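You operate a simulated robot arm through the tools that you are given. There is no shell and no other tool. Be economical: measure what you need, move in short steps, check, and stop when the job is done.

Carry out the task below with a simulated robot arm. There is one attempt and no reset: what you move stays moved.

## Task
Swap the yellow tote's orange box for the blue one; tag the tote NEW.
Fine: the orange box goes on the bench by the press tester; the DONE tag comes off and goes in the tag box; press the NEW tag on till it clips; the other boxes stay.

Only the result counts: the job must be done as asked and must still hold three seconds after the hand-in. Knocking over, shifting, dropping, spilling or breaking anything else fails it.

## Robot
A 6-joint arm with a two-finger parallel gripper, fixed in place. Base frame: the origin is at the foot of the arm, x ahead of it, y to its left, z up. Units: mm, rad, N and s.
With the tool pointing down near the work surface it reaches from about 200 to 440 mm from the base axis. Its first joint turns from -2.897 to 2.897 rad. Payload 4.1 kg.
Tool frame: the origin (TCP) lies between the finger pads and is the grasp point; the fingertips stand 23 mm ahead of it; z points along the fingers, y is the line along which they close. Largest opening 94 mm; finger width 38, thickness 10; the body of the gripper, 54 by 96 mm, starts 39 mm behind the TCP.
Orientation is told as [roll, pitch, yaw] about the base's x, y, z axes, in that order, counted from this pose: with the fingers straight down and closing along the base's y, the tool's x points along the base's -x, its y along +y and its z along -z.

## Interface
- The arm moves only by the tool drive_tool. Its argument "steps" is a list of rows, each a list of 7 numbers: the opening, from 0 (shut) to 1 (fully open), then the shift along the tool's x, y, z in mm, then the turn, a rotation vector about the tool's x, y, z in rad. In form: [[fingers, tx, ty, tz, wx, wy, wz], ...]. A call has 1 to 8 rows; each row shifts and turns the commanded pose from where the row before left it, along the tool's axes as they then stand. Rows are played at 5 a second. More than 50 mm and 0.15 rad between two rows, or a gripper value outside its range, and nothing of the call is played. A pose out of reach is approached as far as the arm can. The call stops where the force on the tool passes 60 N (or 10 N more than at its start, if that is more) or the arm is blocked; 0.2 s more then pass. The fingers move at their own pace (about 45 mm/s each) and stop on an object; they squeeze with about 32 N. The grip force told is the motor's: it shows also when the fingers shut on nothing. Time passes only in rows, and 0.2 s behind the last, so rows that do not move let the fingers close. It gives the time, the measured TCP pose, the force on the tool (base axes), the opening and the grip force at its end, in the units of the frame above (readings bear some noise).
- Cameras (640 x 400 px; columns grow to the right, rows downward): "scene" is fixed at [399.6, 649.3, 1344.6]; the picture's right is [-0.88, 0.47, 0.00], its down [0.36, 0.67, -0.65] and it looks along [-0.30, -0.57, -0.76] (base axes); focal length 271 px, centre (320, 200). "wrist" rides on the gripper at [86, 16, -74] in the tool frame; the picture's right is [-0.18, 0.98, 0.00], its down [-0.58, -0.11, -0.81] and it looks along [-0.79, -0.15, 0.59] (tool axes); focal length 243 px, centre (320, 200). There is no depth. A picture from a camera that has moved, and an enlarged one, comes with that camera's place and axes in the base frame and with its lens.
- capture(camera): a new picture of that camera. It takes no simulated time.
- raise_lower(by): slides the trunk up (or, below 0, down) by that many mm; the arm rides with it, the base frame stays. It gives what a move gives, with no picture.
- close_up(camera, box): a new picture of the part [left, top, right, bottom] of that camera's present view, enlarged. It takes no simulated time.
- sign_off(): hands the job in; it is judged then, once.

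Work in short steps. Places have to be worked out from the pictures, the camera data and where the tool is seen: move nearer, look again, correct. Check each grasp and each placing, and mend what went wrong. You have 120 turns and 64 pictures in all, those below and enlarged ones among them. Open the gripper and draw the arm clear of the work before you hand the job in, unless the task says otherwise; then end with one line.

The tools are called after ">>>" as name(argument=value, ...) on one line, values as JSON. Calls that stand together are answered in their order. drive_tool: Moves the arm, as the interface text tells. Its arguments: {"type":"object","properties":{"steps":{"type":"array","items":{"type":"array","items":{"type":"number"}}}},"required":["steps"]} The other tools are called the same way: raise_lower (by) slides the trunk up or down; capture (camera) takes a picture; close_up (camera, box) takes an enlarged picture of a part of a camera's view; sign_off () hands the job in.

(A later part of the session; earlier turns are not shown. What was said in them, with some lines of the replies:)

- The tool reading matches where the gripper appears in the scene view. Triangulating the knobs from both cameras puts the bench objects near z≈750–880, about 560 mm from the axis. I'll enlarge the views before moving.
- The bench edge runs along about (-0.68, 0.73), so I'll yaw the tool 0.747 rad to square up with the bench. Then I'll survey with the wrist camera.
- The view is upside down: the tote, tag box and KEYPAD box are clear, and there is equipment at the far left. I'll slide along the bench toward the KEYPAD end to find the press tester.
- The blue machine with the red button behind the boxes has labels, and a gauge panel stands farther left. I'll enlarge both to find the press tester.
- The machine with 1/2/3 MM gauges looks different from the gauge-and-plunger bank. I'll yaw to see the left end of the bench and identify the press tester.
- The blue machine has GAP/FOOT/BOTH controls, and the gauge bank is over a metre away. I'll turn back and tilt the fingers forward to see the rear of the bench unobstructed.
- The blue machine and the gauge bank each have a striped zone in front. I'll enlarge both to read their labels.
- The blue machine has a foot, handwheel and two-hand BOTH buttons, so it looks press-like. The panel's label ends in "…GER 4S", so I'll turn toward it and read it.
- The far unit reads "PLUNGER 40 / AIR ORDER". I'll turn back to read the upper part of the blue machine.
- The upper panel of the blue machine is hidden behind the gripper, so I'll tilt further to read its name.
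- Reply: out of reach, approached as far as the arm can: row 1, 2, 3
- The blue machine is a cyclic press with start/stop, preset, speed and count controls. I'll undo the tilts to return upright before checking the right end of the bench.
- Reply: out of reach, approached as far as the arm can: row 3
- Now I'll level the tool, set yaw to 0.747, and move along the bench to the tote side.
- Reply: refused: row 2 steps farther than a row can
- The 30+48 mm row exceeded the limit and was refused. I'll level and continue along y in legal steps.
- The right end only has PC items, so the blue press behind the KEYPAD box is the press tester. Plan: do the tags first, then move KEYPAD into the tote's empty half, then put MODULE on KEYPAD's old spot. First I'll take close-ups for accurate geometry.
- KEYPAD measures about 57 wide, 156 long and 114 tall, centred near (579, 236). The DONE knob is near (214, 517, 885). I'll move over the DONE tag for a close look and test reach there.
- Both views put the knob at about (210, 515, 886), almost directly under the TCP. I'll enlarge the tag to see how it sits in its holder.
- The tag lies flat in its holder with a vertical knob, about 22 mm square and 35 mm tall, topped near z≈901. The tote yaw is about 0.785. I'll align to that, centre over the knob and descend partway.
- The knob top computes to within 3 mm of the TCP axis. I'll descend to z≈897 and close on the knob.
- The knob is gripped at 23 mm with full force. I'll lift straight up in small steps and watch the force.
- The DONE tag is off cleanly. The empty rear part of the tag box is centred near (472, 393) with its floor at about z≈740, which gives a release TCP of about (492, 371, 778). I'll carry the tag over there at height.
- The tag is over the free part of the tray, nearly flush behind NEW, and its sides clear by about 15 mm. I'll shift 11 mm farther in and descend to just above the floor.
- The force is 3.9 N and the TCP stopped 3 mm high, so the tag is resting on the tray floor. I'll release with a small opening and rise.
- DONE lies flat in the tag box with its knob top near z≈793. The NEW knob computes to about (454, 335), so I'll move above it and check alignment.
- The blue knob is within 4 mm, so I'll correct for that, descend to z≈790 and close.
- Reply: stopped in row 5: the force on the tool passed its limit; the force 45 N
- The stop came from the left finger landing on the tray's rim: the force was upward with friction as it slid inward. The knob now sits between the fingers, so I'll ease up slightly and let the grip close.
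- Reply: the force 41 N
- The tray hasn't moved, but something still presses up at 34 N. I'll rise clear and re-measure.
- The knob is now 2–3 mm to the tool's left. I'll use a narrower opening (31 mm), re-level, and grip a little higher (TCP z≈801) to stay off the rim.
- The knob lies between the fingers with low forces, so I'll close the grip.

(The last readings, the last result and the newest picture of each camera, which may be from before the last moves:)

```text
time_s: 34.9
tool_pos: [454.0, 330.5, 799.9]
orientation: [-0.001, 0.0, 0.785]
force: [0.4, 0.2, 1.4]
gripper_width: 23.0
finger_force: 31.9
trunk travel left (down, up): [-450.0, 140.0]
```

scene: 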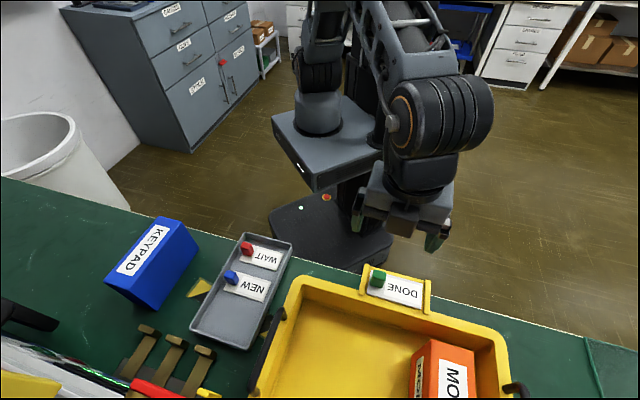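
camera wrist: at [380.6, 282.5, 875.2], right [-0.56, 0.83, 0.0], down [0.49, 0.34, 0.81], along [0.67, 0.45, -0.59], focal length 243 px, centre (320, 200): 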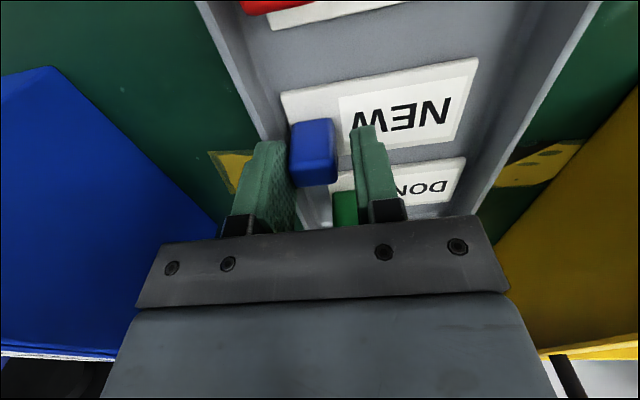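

The grip holds at 23.0 mm with full force and low side load. I'll lift and check.

>>> drive_tool(steps=[[0, 0, 0, -10, 0, 0, 0], [0, 0, 0, -40, 0, 0, 0], [0, 0, 0, -45, 0, 0, 0], [0, 0, 0, -45, 0, 0, 0], [0, 0, 0, 0, 0, 0, 0]])

>>> capture(camera="wrist")

```text
time_s: 36.1
tool_pos: [453.3, 330.9, 940.7]
orientation: [-0.001, 0.001, 0.786]
force: [0.2, 0.5, -0.8]
gripper_width: 23.0
finger_force: 32.1
trunk travel left (down, up): [-450.0, 140.0]
```

```text
22 pictures are left
camera wrist: at [380.9, 281.8, 1015.0], right [-0.57, 0.82, 0.0], down [0.49, 0.34, 0.81], along [0.67, 0.45, -0.59], focal length 243 px, centre (320, 200)
```

wrist: 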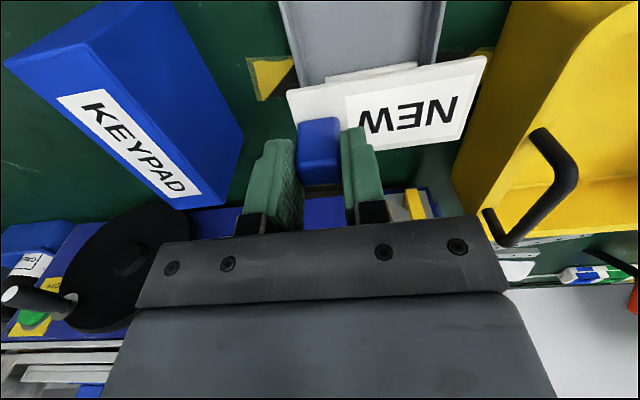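

NEW is held about 10 mm lower than DONE was, and offset about 2 mm in tool x. The seated target is therefore TCP ≈ (210, 515, 908). I'll carry it there at height and check.

>>> drive_tool(steps=[[0, 0, 0, -20, 0, 0, 0], [0, 42, 0, 0, 0, 0, 0], [0, 0, 50, 0, 0, 0, 0], [0, 0, 50, 0, 0, 0, 0], [0, 0, 50, 0, 0, 0, 0], [0, 0, 50, 0, 0, 0, 0], [0, 0, 50, 0, 0, 0, 0], [0, 0, 50, 0, 0, 0, 0]])

>>> drive_tool(steps=[[0, 0, 0, 20, 0, 0, 0], [0, 0, 0, 10, 0, 0, 0], [0, 0, 0, 0, 0, 0, 0]])

>>> close_up(camera="wrist", box=[240, 0, 520, 220])

>>> close_up(camera="scene", box=[340, 240, 460, 320])

```text
time_s: 37.9
tool_pos: [211.0, 513.0, 961.2]
orientation: [-0.003, 0.0, 0.786]
force: [-0.1, -0.5, -0.7]
gripper_width: 22.9
finger_force: 31.4
trunk travel left (down, up): [-450.0, 140.0]
```

```text
time_s: 38.7
tool_pos: [212.9, 514.3, 930.4]
orientation: [-0.001, 0.0, 0.785]
force: [1.2, 0.1, -0.3]
gripper_width: 23.0
finger_force: 32.1
trunk travel left (down, up): [-450.0, 140.0]
```

```text
1.82 times, centred on (380, 110) of wrist
camera zoom: at [139.8, 464.4, 1004.2], right [-0.56, 0.83, 0.0], down [0.49, 0.34, 0.81], along [0.67, 0.45, -0.59], focal length 441 px, centre (211, 364)
```

zoom: 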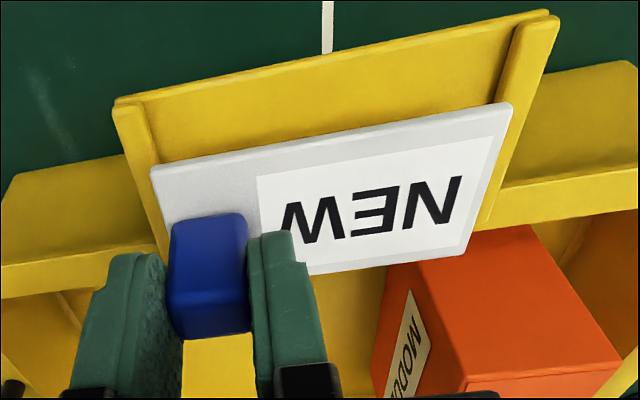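

```text
5.00 times, centred on (400, 280) of scene
camera zoom: at [399.6, 649.3, 1344.6], right [-0.88, 0.47, 0.0], down [0.36, 0.67, -0.65], along [-0.3, -0.57, -0.76], focal length 1353 px, centre (-80, -200)
```

zoom: 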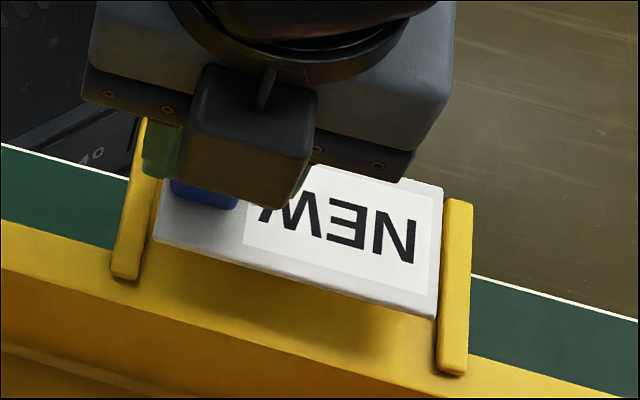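

The tag is parallel to the holder and needs about 2 mm along tool y. I'll shift it and descend to just above seating, reading force.

>>> drive_tool(steps=[[0, 0, 2, 0, 0, 0, 0], [0, 0, 0, 12, 0, 0, 0], [0, 0, 0, 7, 0, 0, 0], [0, 0, 0, 0, 0, 0, 0]])

>>> close_up(camera="wrist", box=[240, 0, 520, 220])

```text
time_s: 39.7
tool_pos: [212.8, 514.7, 912.5]
orientation: [-0.002, 0.002, 0.786]
force: [-0.5, -0.5, 0.0]
gripper_width: 23.1
finger_force: 32.0
trunk travel left (down, up): [-450.0, 140.0]
```

```text
1.82 times, centred on (380, 110) of wrist
camera zoom: at [138.5, 465.6, 986.4], right [-0.57, 0.83, 0.0], down [0.49, 0.34, 0.81], along [0.67, 0.45, -0.59], focal length 441 px, centre (211, 364)
```

zoom: 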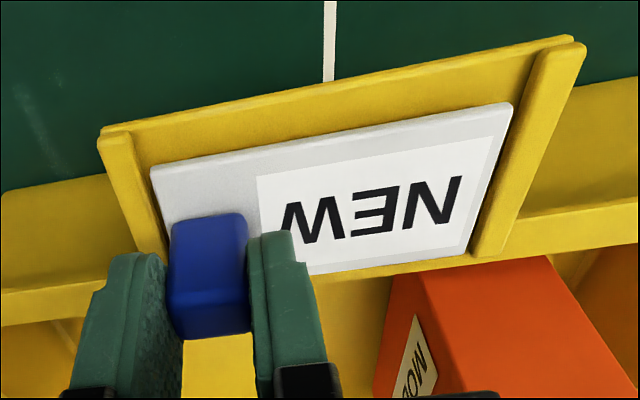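

The tag sits evenly between the rails, so I'll press down in small steps and watch the force.

>>> drive_tool(steps=[[0, 0, 0, 3, 0, 0, 0], [0, 0, 0, 2, 0, 0, 0], [0, 0, 0, 2, 0, 0, 0], [0, 0, 0, 2, 0, 0, 0], [0, 0, 0, 0, 0, 0, 0]])

```text
time_s: 40.9
tool_pos: [211.7, 514.9, 904.4]
orientation: [0.002, -0.005, 0.786]
force: [2.0, 1.4, 24.0]
gripper_width: 23.4
finger_force: 31.9
trunk travel left (down, up): [-450.0, 140.0]
```

There is 24 N up at z 904, so the tag is in contact or partly in. I'll press a little further.

>>> drive_tool(steps=[[0, 0, 0, 2, 0, 0, 0], [0, 0, 0, 2, 0, 0, 0], [0, 0, 0, 0, 0, 0, 0]])

>>> close_up(camera="wrist", box=[240, 0, 520, 220])

>>> close_up(camera="scene", box=[340, 240, 460, 320])

```text
time_s: 41.7
tool_pos: [209.9, 514.4, 899.8]
orientation: [0.0, -0.001, 0.786]
force: [0.9, 2.6, 25.7]
gripper_width: 23.2
finger_force: 31.9
trunk travel left (down, up): [-450.0, 140.0]
```

```text
1.82 times, centred on (380, 110) of wrist
camera zoom: at [137.9, 464.6, 973.8], right [-0.57, 0.82, 0.0], down [0.49, 0.33, 0.81], along [0.67, 0.46, -0.59], focal length 441 px, centre (211, 364)
```

zoom: 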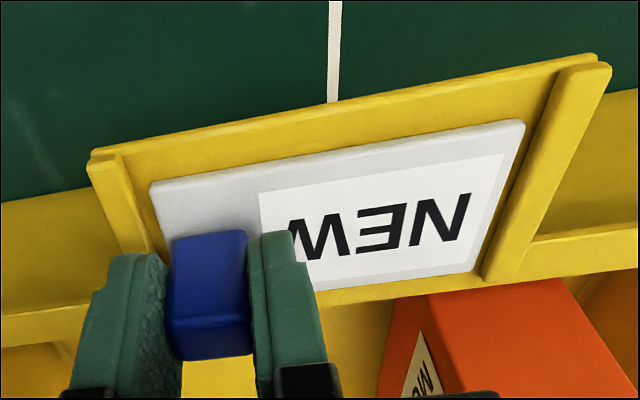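

```text
5.00 times, centred on (400, 280) of scene
camera zoom: at [399.6, 649.3, 1344.6], right [-0.88, 0.47, 0.0], down [0.36, 0.67, -0.65], along [-0.3, -0.57, -0.76], focal length 1353 px, centre (-80, -200)
```

zoom: 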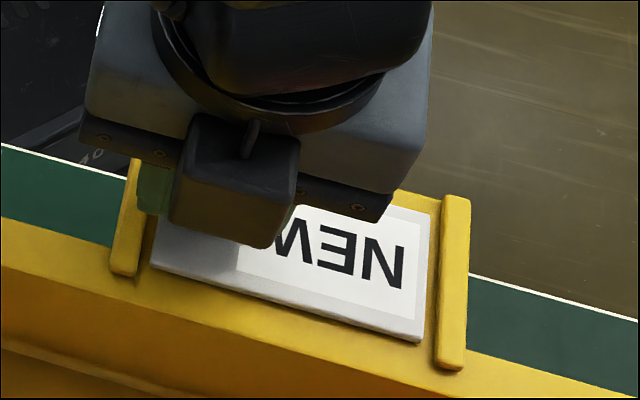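

The knob slid in the grip at about 25 N, so clipping is uncertain. I'll release, rise, and press on the plate centre with closed fingertips.

>>> drive_tool(steps=[[0.4, 0, 0, 0, 0, 0, 0], [0.4, 0, 0, 0, 0, 0, 0], [0.4, 0, 0, -20, 0, 0, 0], [0.2, 0, 0, -20, 0, 0, 0], [0, 0, 34, 0, 0, 0, 0], [0, 0, 0, 0, 0, 0, 0]])

>>> close_up(camera="wrist", box=[200, 0, 480, 220])

```text
time_s: 43.1
tool_pos: [186.2, 537.1, 936.9]
orientation: [-0.003, 0.002, 0.785]
force: [-0.1, 0.9, -0.3]
gripper_width: 0.0
finger_force: 31.6
trunk travel left (down, up): [-450.0, 140.0]
```

```text
1.82 times, centred on (340, 110) of wrist
camera zoom: at [113.3, 488.2, 1012.6], right [-0.56, 0.83, 0.0], down [0.49, 0.34, 0.81], along [0.67, 0.45, -0.59], focal length 441 px, centre (284, 364)
```

zoom: 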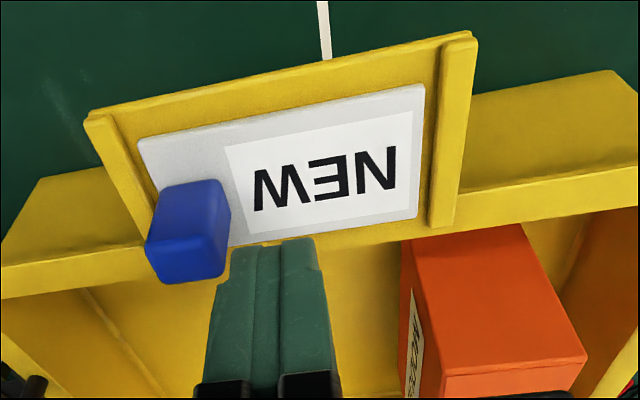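

The closed fingertips are over the plate centre. I'll descend to near contact and press in small increments.

>>> drive_tool(steps=[[0, 0, 0, 30, 0, 0, 0], [0, 0, 0, 12, 0, 0, 0], [0, 0, 0, 4, 0, 0, 0], [0, 0, 0, 3, 0, 0, 0], [0, 0, 0, 0, 0, 0, 0]])

```text
time_s: 44.3
tool_pos: [185.9, 539.4, 890.0]
orientation: [-0.002, 0.002, 0.784]
force: [0.0, 0.1, 0.5]
gripper_width: 0.1
finger_force: 32.4
trunk travel left (down, up): [-450.0, 140.0]
```

>>> drive_tool(steps=[[0, 0, 0, 2, 0, 0, 0], [0, 0, 0, 2, 0, 0, 0], [0, 0, 0, 2, 0, 0, 0], [0, 0, 0, 0, 0, 0, 0]])

```text
time_s: 45.3
tool_pos: [186.4, 538.8, 886.3]
orientation: [0.002, -0.005, 0.785]
force: [2.7, -1.0, 32.7]
gripper_width: 0.1
finger_force: 32.5
trunk travel left (down, up): [-450.0, 140.0]
```

The fingertips are in contact at 33 N. I'll press a little harder to secure the clip.

>>> drive_tool(steps=[[0, 0, 0, 1.5, 0, 0, 0], [0, 0, 0, 1.5, 0, 0, 0], [0, 0, 0, 0, 0, 0, 0]])

```text
time_s: 46.1
tool_pos: [186.6, 538.9, 887.0]
orientation: [0.005, -0.01, 0.787]
force: [0.4, -9.7, 52.8]
gripper_width: 0.0
finger_force: 32.1
trunk travel left (down, up): [-450.0, 140.0]
```

The plate has bottomed out at 53 N with no further travel. I'll rise and inspect that it sits flush.

>>> drive_tool(steps=[[0, 0, 0, -8, 0, 0, 0], [0, 0, 0, -42, 0, 0, 0], [0, 0, -45, -20, 0, 0, 0], [0.5, 0, 0, -40, 0, 0, 0], [0.5, 0, 0, 0, 0, 0, 0]])

>>> close_up(camera="scene", box=[350, 250, 450, 320])

>>> capture(camera="wrist")

```text
time_s: 47.3
tool_pos: [218.6, 506.8, 989.0]
orientation: [0.0, 0.002, 0.786]
force: [0.2, 0.9, -1.0]
gripper_width: 46.9
finger_force: 0.1
trunk travel left (down, up): [-450.0, 140.0]
```

```text
5.71 times, centred on (400, 285) of scene
camera zoom: at [399.6, 649.3, 1344.6], right [-0.88, 0.47, 0.0], down [0.36, 0.67, -0.65], along [-0.3, -0.57, -0.76], focal length 1546 px, centre (-137, -286)
```

zoom: 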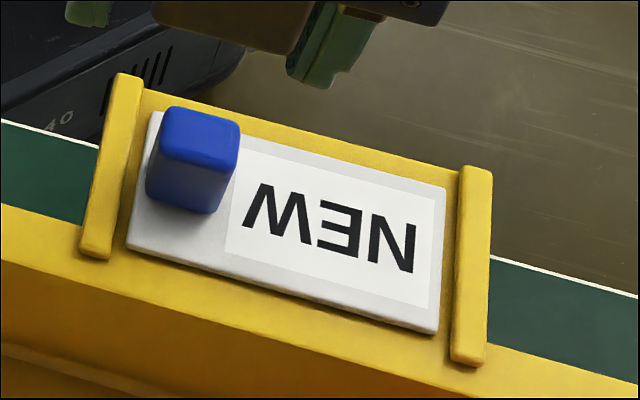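

```text
14 pictures are left
camera wrist: at [146.4, 457.3, 1063.6], right [-0.57, 0.82, 0.0], down [0.49, 0.34, 0.81], along [0.67, 0.45, -0.59], focal length 243 px, centre (320, 200)
```

wrist: 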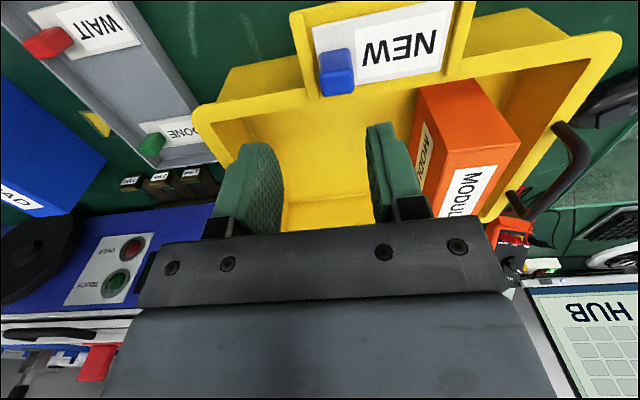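

NEW sits exactly where DONE was, flush between the rails, and DONE is in the tag box. Next I'll move above KEYPAD, near (583, 226), with the gripper open.

>>> drive_tool(steps=[[1, 0, -50, 0, 0, 0, 0], [1, 0, -50, 0, 0, 0, 0], [1, 0, -50, 0, 0, 0, 0], [1, 0, -50, 0, 0, 0, 0], [1, 0, -50, 0, 0, 0, 0], [1, 0, -50, 0, 0, 0, 0], [1, 0, -50, 0, 0, 0, 0], [1, 0, -50, 0, 0, 0, 0]])

>>> drive_tool(steps=[[1, 0, -50, 0, 0, 0, 0], [1, -30, -6, 0, 0, 0, 0], [1, -29, 0, 0, 0, 0, 0], [1, 0, 0, 30, 0, 0, 0], [1, 0, 0, 0, 0, 0, 0]])

>>> capture(camera="wrist")

```text
time_s: 49.1
tool_pos: [502.0, 224.4, 989.3]
orientation: [-0.002, 0.002, 0.785]
force: [0.4, 0.6, -0.1]
gripper_width: 93.8
finger_force: 0.1
trunk travel left (down, up): [-450.0, 140.0]
```

```text
time_s: 50.3
tool_pos: [583.4, 226.9, 960.0]
orientation: [-0.002, 0.001, 0.786]
force: [0.1, -0.2, -0.3]
gripper_width: 94.0
finger_force: 0.0
trunk travel left (down, up): [-450.0, 140.0]
```

```text
13 pictures are left
camera wrist: at [510.2, 177.5, 1035.3], right [-0.56, 0.83, 0.0], down [0.49, 0.34, 0.81], along [0.67, 0.45, -0.59], focal length 243 px, centre (320, 200)
```

wrist: 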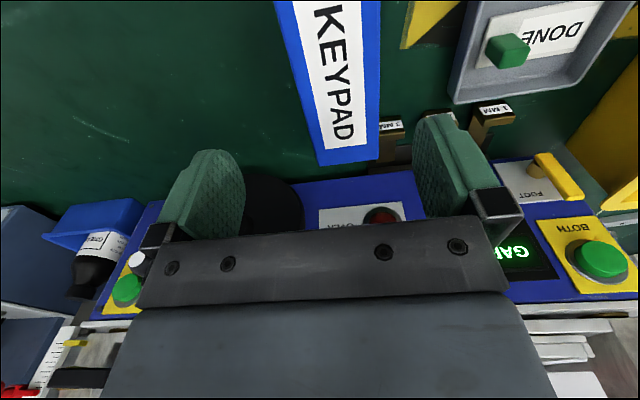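

KEYPAD's yaw matches. Its centre is at tool offset (−18, +12), and it is about 60 mm wide, so I'll shift and descend straddling it.

>>> drive_tool(steps=[[1, -18, 12, 0, 0, 0, 0], [1, 0, 0, 40, 0, 0, 0], [1, 0, 0, 40, 0, 0, 0], [1, 0, 0, 30, 0, 0, 0], [1, 0, 0, 15, 0, 0, 0], [1, 0, 0, 0, 0, 0, 0]])

>>> capture(camera="wrist")

```text
time_s: 51.7
tool_pos: [587.2, 248.0, 835.6]
orientation: [-0.002, 0.001, 0.786]
force: [-0.7, -0.5, 0.2]
gripper_width: 94.2
finger_force: 0.0
trunk travel left (down, up): [-450.0, 140.0]
```

```text
12 pictures are left
camera wrist: at [515.1, 197.9, 910.6], right [-0.56, 0.83, 0.0], down [0.49, 0.34, 0.81], along [0.67, 0.45, -0.59], focal length 243 px, centre (320, 200)
```

wrist: 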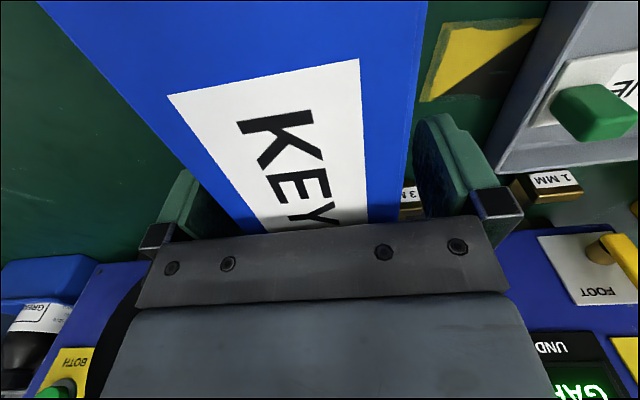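

KEYPAD is between the fingers. I'll go a bit lower and close.

>>> drive_tool(steps=[[1, 0, 0, 7, 0, 0, 0], [0.7, 0, 0, 0, 0, 0, 0], [0.5, 0, 0, 0, 0, 0, 0], [0.5, 0, 0, 0, 0, 0, 0], [0.4, 0, 0, 0, 0, 0, 0], [0.4, 0, 0, 0, 0, 0, 0]])

```text
time_s: 53.1
tool_pos: [586.7, 247.7, 829.3]
orientation: [-0.001, 0.003, 0.784]
force: [-1.8, 2.2, 0.7]
gripper_width: 59.5
finger_force: 31.6
trunk travel left (down, up): [-450.0, 140.0]
```

It's gripped at 59.5 mm. I'll lift and check the load for slippage.

>>> drive_tool(steps=[[0.3, 0, 0, -5, 0, 0, 0], [0.3, 0, 0, -10, 0, 0, 0], [0.3, 0, 0, -25, 0, 0, 0], [0.3, 0, 0, -40, 0, 0, 0], [0.3, 0, 0, -40, 0, 0, 0], [0.3, 0, 0, -40, 0, 0, 0], [0.3, 0, 0, -40, 0, 0, 0], [0.3, 0, 0, 0, 0, 0, 0]])

>>> close_up(camera="scene", box=[40, 100, 640, 400])

```text
time_s: 54.9
tool_pos: [585.5, 249.6, 1030.4]
orientation: [-0.002, 0.002, 0.786]
force: [-0.4, 0.9, -2.3]
gripper_width: 59.7
finger_force: 31.5
trunk travel left (down, up): [-450.0, 140.0]
```

```text
1.07 times, centred on (340, 250) of scene
camera zoom: at [399.6, 649.3, 1344.6], right [-0.88, 0.47, 0.0], down [0.36, 0.67, -0.65], along [-0.3, -0.57, -0.76], focal length 289 px, centre (299, 147)
```

zoom: 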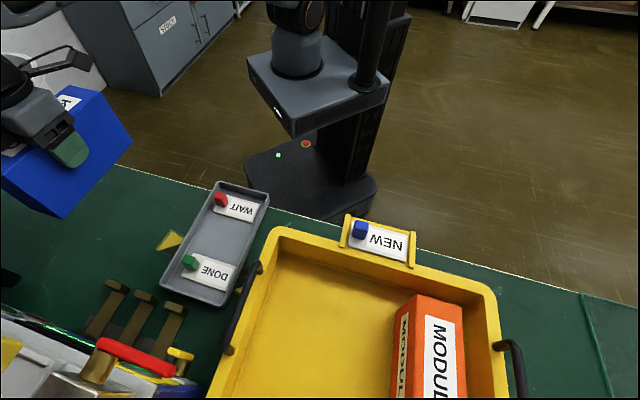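

KEYPAD is held firmly and is light. The tote's inside spans roughly n 570–790 and e 90–410 in bench axes, and MODULE is near e≈334. I'll carry KEYPAD toward n≈672, e≈180, which is (348, 602).

>>> drive_tool(steps=[[0.3, 0, 50, 0, 0, 0, 0], [0.3, 0, 50, 0, 0, 0, 0], [0.3, 0, 50, 0, 0, 0, 0], [0.3, 0, 50, 0, 0, 0, 0], [0.3, 0, 50, 0, 0, 0, 0], [0.3, 0, 50, 0, 0, 0, 0], [0.3, 0, 50, 0, 0, 0, 0], [0.3, 0, 50, 0, 0, 0, 0]])

>>> drive_tool(steps=[[0.3, -40, 17, 0, 0, 0, 0], [0.3, -41, 0, 0, 0, 0, 0], [0.3, 0, 0, 0, 0, 0, 0]])

>>> capture(camera="wrist")

>>> capture(camera="scene")

```text
time_s: 56.7
tool_pos: [302.7, 533.4, 1029.3]
orientation: [-0.003, 0.003, 0.786]
force: [-0.1, -0.7, -1.8]
gripper_width: 59.7
finger_force: 32.3
trunk travel left (down, up): [-450.0, 140.0]
```

```text
time_s: 57.5
tool_pos: [330.9, 565.9, 1016.3]
orientation: [-0.003, 0.001, 0.785]
force: [0.3, 0.0, -1.2]
gripper_width: 59.6
finger_force: 32.4
out of reach, approached as far as the arm can: row 2
trunk travel left (down, up): [-450.0, 140.0]
```

```text
10 pictures are left
camera wrist: at [258.8, 516.4, 1090.8], right [-0.57, 0.82, 0.0], down [0.49, 0.34, 0.81], along [0.67, 0.45, -0.59], focal length 243 px, centre (320, 200)
```

wrist: 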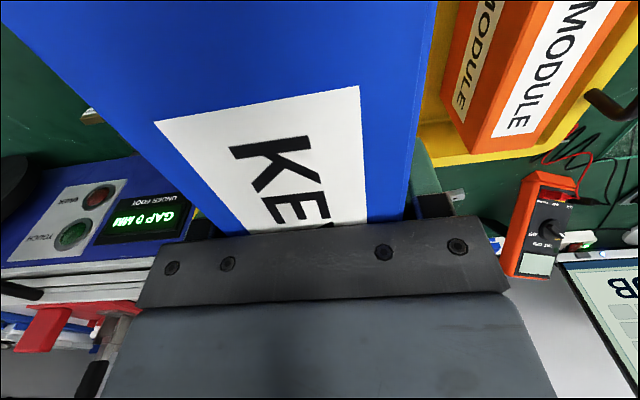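

```text
9 pictures are left
```

scene: 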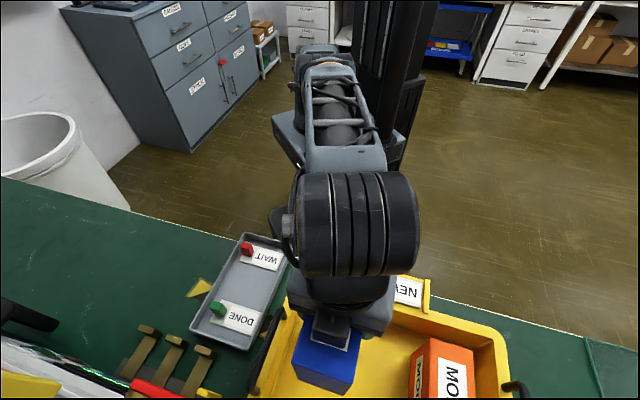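

KEYPAD is over the tote, but the arm reached its limit at n≈634 at this height. Raising the trunk should bring the shoulder level with the wrist and extend reach.

>>> raise_lower(by=100)

>>> drive_tool(steps=[[0.3, 0, 0, 40, 0, 0, 0], [0.3, 0, 0, 40, 0, 0, 0], [0.3, 0, 0, 20, 0, 0, 0], [0.3, -20, 0, 0, 0, 0, 0], [0.3, -20, 0, 0, 0, 0, 0], [0.3, 0, 0, 0, 0, 0, 0]])

```text
time_s: 58.8
tool_pos: [331.7, 567.2, 1115.5]
orientation: [-0.002, 0.003, 0.784]
force: [-0.7, 0.3, -2.3]
gripper_width: 59.7
finger_force: 31.7
trunk travel left (down, up): [-550.0, 40.0]
```

```text
time_s: 60.2
tool_pos: [353.1, 579.5, 1014.7]
orientation: [-0.002, 0.0, 0.785]
force: [0.1, -0.7, -2.5]
gripper_width: 60.1
finger_force: 31.2
out of reach, approached as far as the arm can: row 5
trunk travel left (down, up): [-550.0, 40.0]
```

Now n≈659. I'll descend to z≈965, with the box bottom still above the rim, and try to move a bit farther in.

>>> drive_tool(steps=[[0.3, 0, 0, 25, 0, 0, 0], [0.3, 0, 0, 25, 0, 0, 0], [0.3, -8, 10, 0, 0, 0, 0], [0.3, -8, 0, 0, 0, 0, 0], [0.3, 0, 0, 0, 0, 0, 0]])

>>> capture(camera="scene")

```text
time_s: 61.4
tool_pos: [349.7, 582.6, 963.7]
orientation: [-0.001, 0.001, 0.786]
force: [0.0, 1.2, -2.7]
gripper_width: 59.9
finger_force: 32.1
out of reach, approached as far as the arm can: row 3, 4
trunk travel left (down, up): [-550.0, 40.0]
```

```text
8 pictures are left
```

scene: 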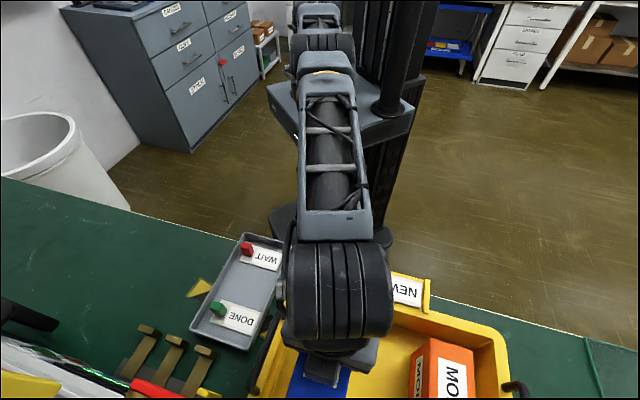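

Horizontal reach tops out near 680 mm, and KEYPAD now sits at n≈659, e≈165. That is inside the tote, which starts at n≈556 and e≈79. I'll lower straight down with the trunk to keep the reach.

>>> raise_lower(by=-95)

>>> close_up(camera="scene", box=[220, 240, 540, 400])

```text
time_s: 62.7
tool_pos: [350.3, 582.4, 868.2]
orientation: [-0.002, 0.002, 0.785]
force: [0.0, -0.1, -2.9]
gripper_width: 59.9
finger_force: 32.0
trunk travel left (down, up): [-455.0, 135.0]
```

```text
2.00 times, centred on (380, 320) of scene
camera zoom: at [399.6, 649.3, 1344.6], right [-0.88, 0.47, 0.0], down [0.36, 0.67, -0.65], along [-0.3, -0.57, -0.76], focal length 541 px, centre (200, -40)
```

zoom: 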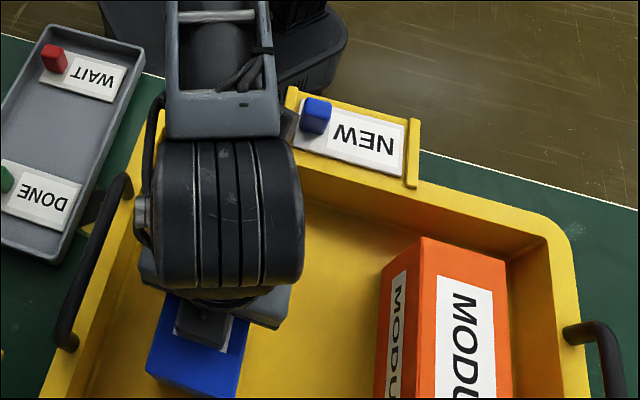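

KEYPAD is inside the tote and clear of its walls. I'll lower in small steps until contact.

>>> raise_lower(by=-14)

>>> raise_lower(by=-6)

```text
time_s: 63.3
tool_pos: [349.7, 582.2, 861.9]
orientation: [0.001, -0.013, 0.785]
force: [3.2, 4.0, 34.8]
gripper_width: 60.0
finger_force: 31.9
trunk travel left (down, up): [-441.0, 149.0]
```

```text
time_s: 63.9
tool_pos: [350.6, 584.3, 861.7]
orientation: [0.002, -0.02, 0.785]
force: [0.9, 2.0, 17.1]
gripper_width: 59.9
finger_force: 32.0
trunk travel left (down, up): [-435.0, 155.0]
stopped: the force on the tool passed its limit (the readings are from after the stop); the commanded pose is now the measured one
```

Contact came at TCP z≈862, so the tote floor is about z≈768, which matches MODULE's top height. The box is resting, so I'll ease off, release gradually and back away upward.

>>> drive_tool(steps=[[0.3, 0, 0, -2, 0, 0, 0], [0.75, 0, 0, 0, 0, 0, 0], [0.9, 0, 0, 0, 0, 0, 0], [0.9, 0, 0, 0, 0, 0, 0], [0.9, 0, 0, 0, 0, 0, 0]])

>>> raise_lower(by=140)

>>> capture(camera="wrist")

```text
time_s: 65.1
tool_pos: [351.0, 584.5, 862.0]
orientation: [0.003, -0.015, 0.785]
force: [-0.1, 3.5, 15.9]
gripper_width: 84.4
finger_force: 0.1
trunk travel left (down, up): [-435.0, 155.0]
```

```text
time_s: 66.7
tool_pos: [350.4, 584.2, 1000.5]
orientation: [0.004, -0.012, 0.786]
force: [0.9, 0.4, -0.4]
gripper_width: 84.8
finger_force: 0.1
trunk travel left (down, up): [-575.0, 15.0]
```

```text
6 pictures are left
camera wrist: at [278.2, 534.3, 1073.8], right [-0.56, 0.83, 0.01], down [0.48, 0.32, 0.81], along [0.67, 0.46, -0.58], focal length 243 px, centre (320, 200)
```

wrist: 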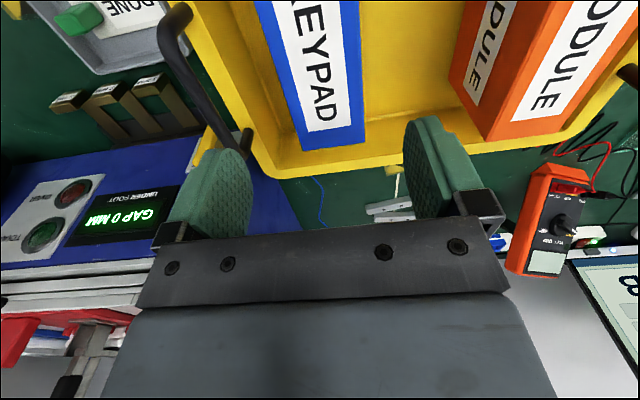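

KEYPAD stands upright in the tote. MODULE's centre is at about n≈678, e≈342, beyond vertical-tool reach, so I'll tilt the fingers outward about 0.35 rad. First I'll pull back, move sideways and tilt while high above the tote.

>>> drive_tool(steps=[[1, 46, 0, 0, 0, 0, 0], [1, 46, 0, 0, 0, 0, 0], [1, 0, 45, 0, 0, 0, 0], [1, 0, 45, 0, 0, 0, 0], [1, 0, 45, 0, 0, 0, 0], [1, 0, 42, 0, 0, 0, 0], [1, 0, 0, 0, 0, 0, 0]])

>>> drive_tool(steps=[[1, 0, 0, 0, 0, -0.112, 0], [1, 0, 0, 0, 0, -0.113, 0], [1, 0, 0, 0, 0, -0.113, 0], [1, -28.2, 0, 10.3, 0, 0, 0], [1, -28.2, 0, 10.3, 0, 0, 0], [1, 0, 0, 0, 0, 0, 0]])

```text
time_s: 68.3
tool_pos: [162.1, 645.5, 999.6]
orientation: [0.002, -0.013, 0.785]
force: [-0.2, 0.0, -0.5]
gripper_width: 94.1
finger_force: 0.0
trunk travel left (down, up): [-575.0, 15.0]
```

```text
time_s: 69.7
tool_pos: [203.7, 685.8, 998.8]
orientation: [0.004, -0.353, 0.787]
force: [0.4, -0.1, -0.2]
gripper_width: 93.9
finger_force: 0.2
trunk travel left (down, up): [-575.0, 15.0]
```

Tilted reach works: now n≈629, e≈341. I'll go 18 mm farther and look.

>>> drive_tool(steps=[[1, -16.9, 0, 6.2, 0, 0, 0], [1, 0, 0, 0, 0, 0, 0]])

>>> capture(camera="wrist")

```text
time_s: 70.3
tool_pos: [212.1, 685.5, 997.5]
orientation: [0.005, -0.352, 0.782]
force: [0.1, 0.4, -0.2]
gripper_width: 94.0
finger_force: 0.0
out of reach, approached as far as the arm can: row 1
trunk travel left (down, up): [-575.0, 15.0]
```

```text
5 pictures are left
camera wrist: at [126.2, 621.3, 1038.3], right [-0.57, 0.82, 0.07], down [0.27, 0.11, 0.96], along [0.77, 0.57, -0.28], focal length 243 px, centre (320, 200)
```

wrist: 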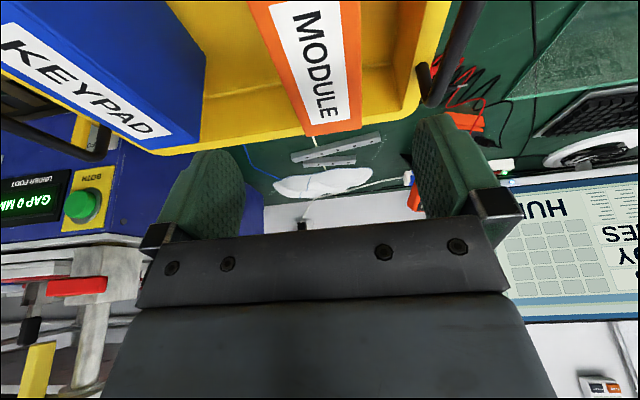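

MODULE is centred between the fingers (offset about −1 mm in e), with the front ~35 mm of the box under the pads. I'll lower straight down with the trunk, in two stages.

>>> raise_lower(by=-100)

>>> raise_lower(by=-28)

>>> capture(camera="wrist")

```text
time_s: 71.7
tool_pos: [212.5, 685.5, 898.4]
orientation: [0.005, -0.356, 0.783]
force: [0.3, 0.3, -0.1]
gripper_width: 94.0
finger_force: 0.1
trunk travel left (down, up): [-475.0, 115.0]
```

```text
time_s: 72.4
tool_pos: [213.7, 684.9, 872.7]
orientation: [0.008, -0.355, 0.782]
force: [0.9, 2.7, 13.4]
gripper_width: 93.9
finger_force: 0.0
trunk travel left (down, up): [-447.0, 143.0]
```

```text
4 pictures are left
camera wrist: at [126.2, 621.2, 913.1], right [-0.57, 0.82, 0.07], down [0.27, 0.11, 0.96], along [0.77, 0.57, -0.28], focal length 243 px, centre (320, 200)
```

wrist: 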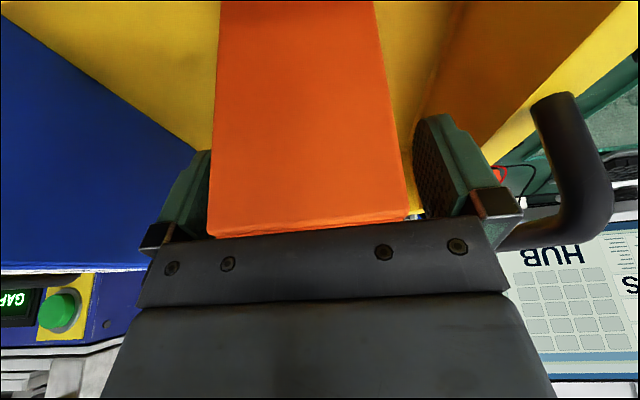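

The gripper body is lightly touching the box top, which is at z≈897. The front edge is about 29 mm ahead of the pads, so they land fully on the box. I'll back off 5 mm and close.

>>> raise_lower(by=6)

>>> drive_tool(steps=[[0.8, 0, 0, 0, 0, 0, 0], [0.6, 0, 0, 0, 0, 0, 0], [0.4, 0, 0, 0, 0, 0, 0], [0.4, 0, 0, 0, 0, 0, 0], [0.3, 0, 0, 0, 0, 0, 0], [0.3, 0, 0, 0, 0, 0, 0]])

```text
time_s: 72.9
tool_pos: [212.6, 685.6, 874.7]
orientation: [0.001, -0.35, 0.787]
force: [0.5, -0.2, 0.7]
gripper_width: 93.7
finger_force: 0.2
trunk travel left (down, up): [-453.0, 137.0]
```

```text
time_s: 74.3
tool_pos: [213.1, 685.5, 875.3]
orientation: [0.003, -0.351, 0.783]
force: [-0.1, 0.3, 0.5]
gripper_width: 59.9
finger_force: 31.7
trunk travel left (down, up): [-453.0, 137.0]
```

It's gripped at 59.9 mm. I'll lift with the trunk, a little first and then up to clearance.

>>> raise_lower(by=15)

>>> raise_lower(by=120)

>>> close_up(camera="scene", box=[160, 150, 560, 400])

```text
time_s: 75.0
tool_pos: [213.7, 685.0, 892.7]
orientation: [0.004, -0.35, 0.785]
force: [-0.2, 0.3, -1.8]
gripper_width: 59.6
finger_force: 31.7
trunk travel left (down, up): [-468.0, 122.0]
```

```text
time_s: 76.5
tool_pos: [213.6, 687.7, 1010.3]
orientation: [0.003, -0.351, 0.782]
force: [0.0, 0.7, -2.1]
gripper_width: 59.9
finger_force: 31.7
trunk travel left (down, up): [-588.0, 2.0]
```

```text
1.60 times, centred on (360, 275) of scene
camera zoom: at [399.6, 649.3, 1344.6], right [-0.88, 0.47, 0.0], down [0.36, 0.67, -0.65], along [-0.3, -0.57, -0.76], focal length 433 px, centre (256, 80)
```

zoom: 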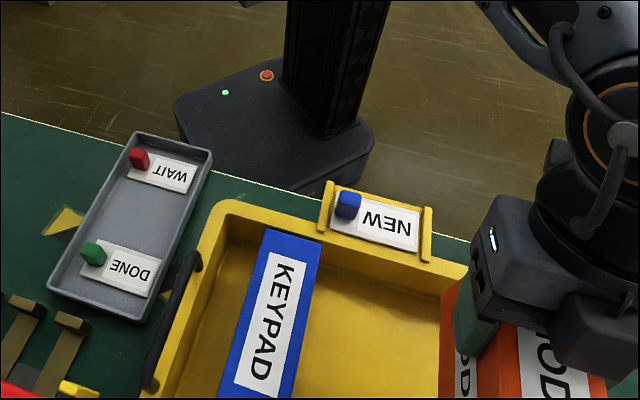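

MODULE is held level, with KEYPAD and NEW in place below. I'll retract slightly, rise 25 mm more, then carry it toward KEYPAD's old spot.

>>> drive_tool(steps=[[0.3, 23.5, 0, -8.6, 0, 0, 0], [0.3, 18.8, 0, -6.9, 0, 0, 0], [0.3, -8.6, 0, -23.5, 0, 0, 0], [0.3, 0, -25, 0, 0, 0, 0], [0.3, 0, -50, 0, 0, 0, 0], [0.3, 0, -50, 0, 0, 0, 0], [0.3, 0, 0, 0, 0, 0, 0]])

```text
time_s: 78.1
tool_pos: [270.0, 563.2, 1035.2]
orientation: [0.004, -0.352, 0.786]
force: [0.4, -0.1, -1.6]
gripper_width: 59.9
finger_force: 32.5
trunk travel left (down, up): [-588.0, 2.0]
```

Height and reach are good, so I'll continue along the bench.

>>> drive_tool(steps=[[0.3, 0, -50, 0, 0, 0, 0], [0.3, 0, -50, 0, 0, 0, 0], [0.3, 0, -50, 0, 0, 0, 0], [0.3, 0, -50, 0, 0, 0, 0], [0.3, 0, -50, 0, 0, 0, 0], [0.3, 0, -50, 0, 0, 0, 0], [0.3, 0, -50, 0, 0, 0, 0], [0.3, 0, -50, 0, 0, 0, 0]])

>>> drive_tool(steps=[[0.3, 0, -48, 0, 0, 0, 0], [0.3, 28.2, 0, -10.3, 0, 0, 0], [0.3, 28.2, 0, -10.3, 0, 0, 0], [0.3, 0, 0, 0, 0, 0, 0]])

```text
time_s: 79.9
tool_pos: [551.9, 280.1, 1033.0]
orientation: [0.004, -0.351, 0.786]
force: [-0.1, -0.1, -1.9]
gripper_width: 59.7
finger_force: 32.0
trunk travel left (down, up): [-588.0, 2.0]
```

```text
time_s: 80.9
tool_pos: [542.3, 204.0, 1033.1]
orientation: [0.003, -0.351, 0.783]
force: [-0.4, -0.4, -2.4]
gripper_width: 59.8
finger_force: 31.6
trunk travel left (down, up): [-588.0, 2.0]
```

It's over the old KEYPAD spot. I'll pull back 12 mm for clearance to the press and lower with the trunk to near the bench.

>>> drive_tool(steps=[[0.3, 11.3, 0, -4.1, 0, 0, 0], [0.3, 0, 0, 0, 0, 0, 0]])

>>> raise_lower(by=-160)

>>> close_up(camera="scene", box=[0, 150, 400, 400])

```text
time_s: 81.5
tool_pos: [534.7, 196.2, 1034.6]
orientation: [0.001, -0.351, 0.785]
force: [0.1, -0.2, -2.2]
gripper_width: 59.7
finger_force: 32.2
trunk travel left (down, up): [-588.0, 2.0]
```

```text
time_s: 83.3
tool_pos: [534.6, 196.9, 874.2]
orientation: [0.003, -0.351, 0.784]
force: [0.0, 0.5, -2.8]
gripper_width: 59.9
finger_force: 31.8
trunk travel left (down, up): [-428.0, 162.0]
```

```text
1.60 times, centred on (200, 275) of scene
camera zoom: at [399.6, 649.3, 1344.6], right [-0.88, 0.47, 0.0], down [0.36, 0.67, -0.65], along [-0.3, -0.57, -0.76], focal length 433 px, centre (512, 80)
```

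zoom: 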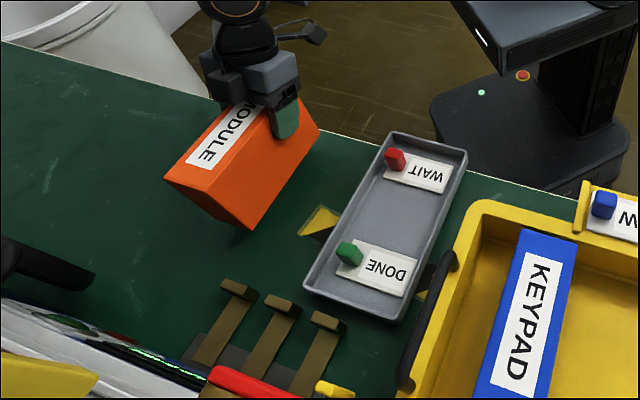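

MODULE hovers about 30 mm above the clear bench. I'll move it back in 12 mm, away from the bench edge, and lower gently.

>>> drive_tool(steps=[[0.3, -11.3, 0, 4.1, 0, 0, 0], [0.3, 0, 0, 0, 0, 0, 0]])

>>> raise_lower(by=-24)

>>> raise_lower(by=-5)

```text
time_s: 83.9
tool_pos: [543.2, 203.8, 874.0]
orientation: [0.003, -0.351, 0.784]
force: [0.2, -0.2, -2.6]
gripper_width: 59.8
finger_force: 31.5
trunk travel left (down, up): [-428.0, 162.0]
```

```text
time_s: 84.6
tool_pos: [543.1, 205.1, 850.5]
orientation: [0.003, -0.353, 0.785]
force: [0.1, 0.4, -1.9]
gripper_width: 59.9
finger_force: 32.0
trunk travel left (down, up): [-404.0, 186.0]
```

```text
time_s: 85.1
tool_pos: [543.3, 204.8, 845.8]
orientation: [0.006, -0.351, 0.784]
force: [0.0, -0.5, -1.8]
gripper_width: 59.8
finger_force: 32.0
trunk travel left (down, up): [-399.0, 191.0]
```

There's no contact yet, so I'll keep lowering in small steps.

>>> raise_lower(by=-3)

>>> raise_lower(by=-3)

```text
time_s: 85.7
tool_pos: [542.9, 205.2, 841.6]
orientation: [0.005, -0.349, 0.785]
force: [0.5, 0.0, -2.6]
gripper_width: 59.9
finger_force: 32.1
trunk travel left (down, up): [-396.0, 194.0]
```

```text
time_s: 86.2
tool_pos: [542.6, 204.4, 840.2]
orientation: [0.003, -0.354, 0.785]
force: [-1.9, -0.5, 7.6]
gripper_width: 59.9
finger_force: 31.6
trunk travel left (down, up): [-393.0, 197.0]
```

There's contact at z≈840, about 10 N of load transferred. I'll release and rise straight up.

>>> drive_tool(steps=[[0.7, 0, 0, 0, 0, 0, 0], [0.9, 0, 0, 0, 0, 0, 0], [0.95, 0, 0, 0, 0, 0, 0], [0.95, 0, 0, 0, 0, 0, 0]])

>>> raise_lower(by=160)

```text
time_s: 87.2
tool_pos: [543.3, 204.6, 839.3]
orientation: [0.004, -0.352, 0.782]
force: [-1.5, 0.7, 0.1]
gripper_width: 89.2
finger_force: 0.0
trunk travel left (down, up): [-393.0, 197.0]
```

```text
time_s: 89.0
tool_pos: [543.0, 204.1, 998.2]
orientation: [0.003, -0.352, 0.783]
force: [-0.2, -0.1, 0.8]
gripper_width: 89.4
finger_force: 0.1
trunk travel left (down, up): [-553.0, 37.0]
```

Released. I'll draw the arm back from the bench and take a scene picture.

>>> drive_tool(steps=[[0.95, 42, 0, -15.4, 0, 0, 0], [0.95, 42, 0, -15.4, 0, 0, 0], [0.95, 42, 0, -15.4, 0, 0, 0], [0.95, 0, 0, 0, 0, 0, 0]])

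>>> capture(camera="scene")

```text
time_s: 90.0
tool_pos: [445.3, 109.2, 999.5]
orientation: [0.003, -0.353, 0.784]
force: [-0.8, 0.9, -0.2]
gripper_width: 89.5
finger_force: 0.0
trunk travel left (down, up): [-553.0, 37.0]
```

```text
1 pictures are left
```

scene: 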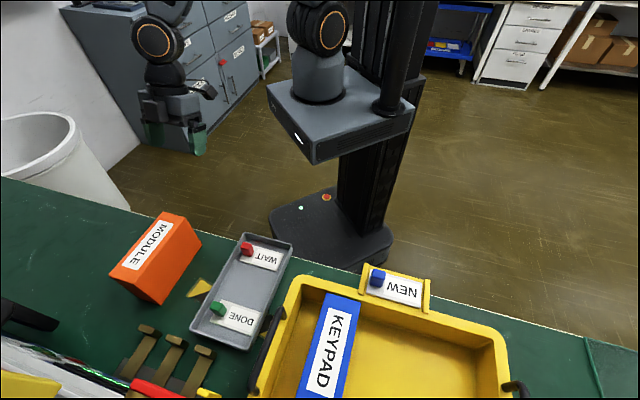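

MODULE stands on the bench in front of the press, KEYPAD is in the tote, and DONE is in the tag box. I'll use the last picture to check the NEW tag's seat.

>>> close_up(camera="scene", box=[350, 250, 450, 320])

```text
5.71 times, centred on (400, 285) of scene
camera zoom: at [399.6, 649.3, 1344.6], right [-0.88, 0.47, 0.0], down [0.36, 0.67, -0.65], along [-0.3, -0.57, -0.76], focal length 1546 px, centre (-137, -286)
```

zoom: 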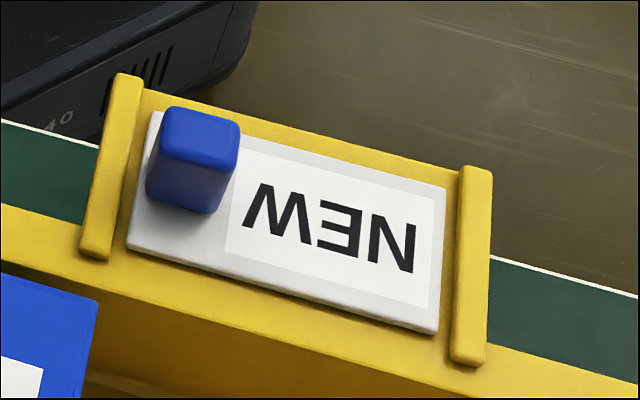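

NEW sits in the holder at the same offsets DONE had, flush and pressed home. The arm is clear and the gripper open, so I'll hand in.

>>> sign_off()

```text
The job is handed in.
```

The blue KEYPAD box is now in the yellow tote, and the orange MODULE box is on the bench in front of the blue press, which I took to be the press tester since I saw no label naming it. The DONE tag is in the tag box. The NEW tag is pressed in flush at about 53 N, though I had no direct way to confirm the click.
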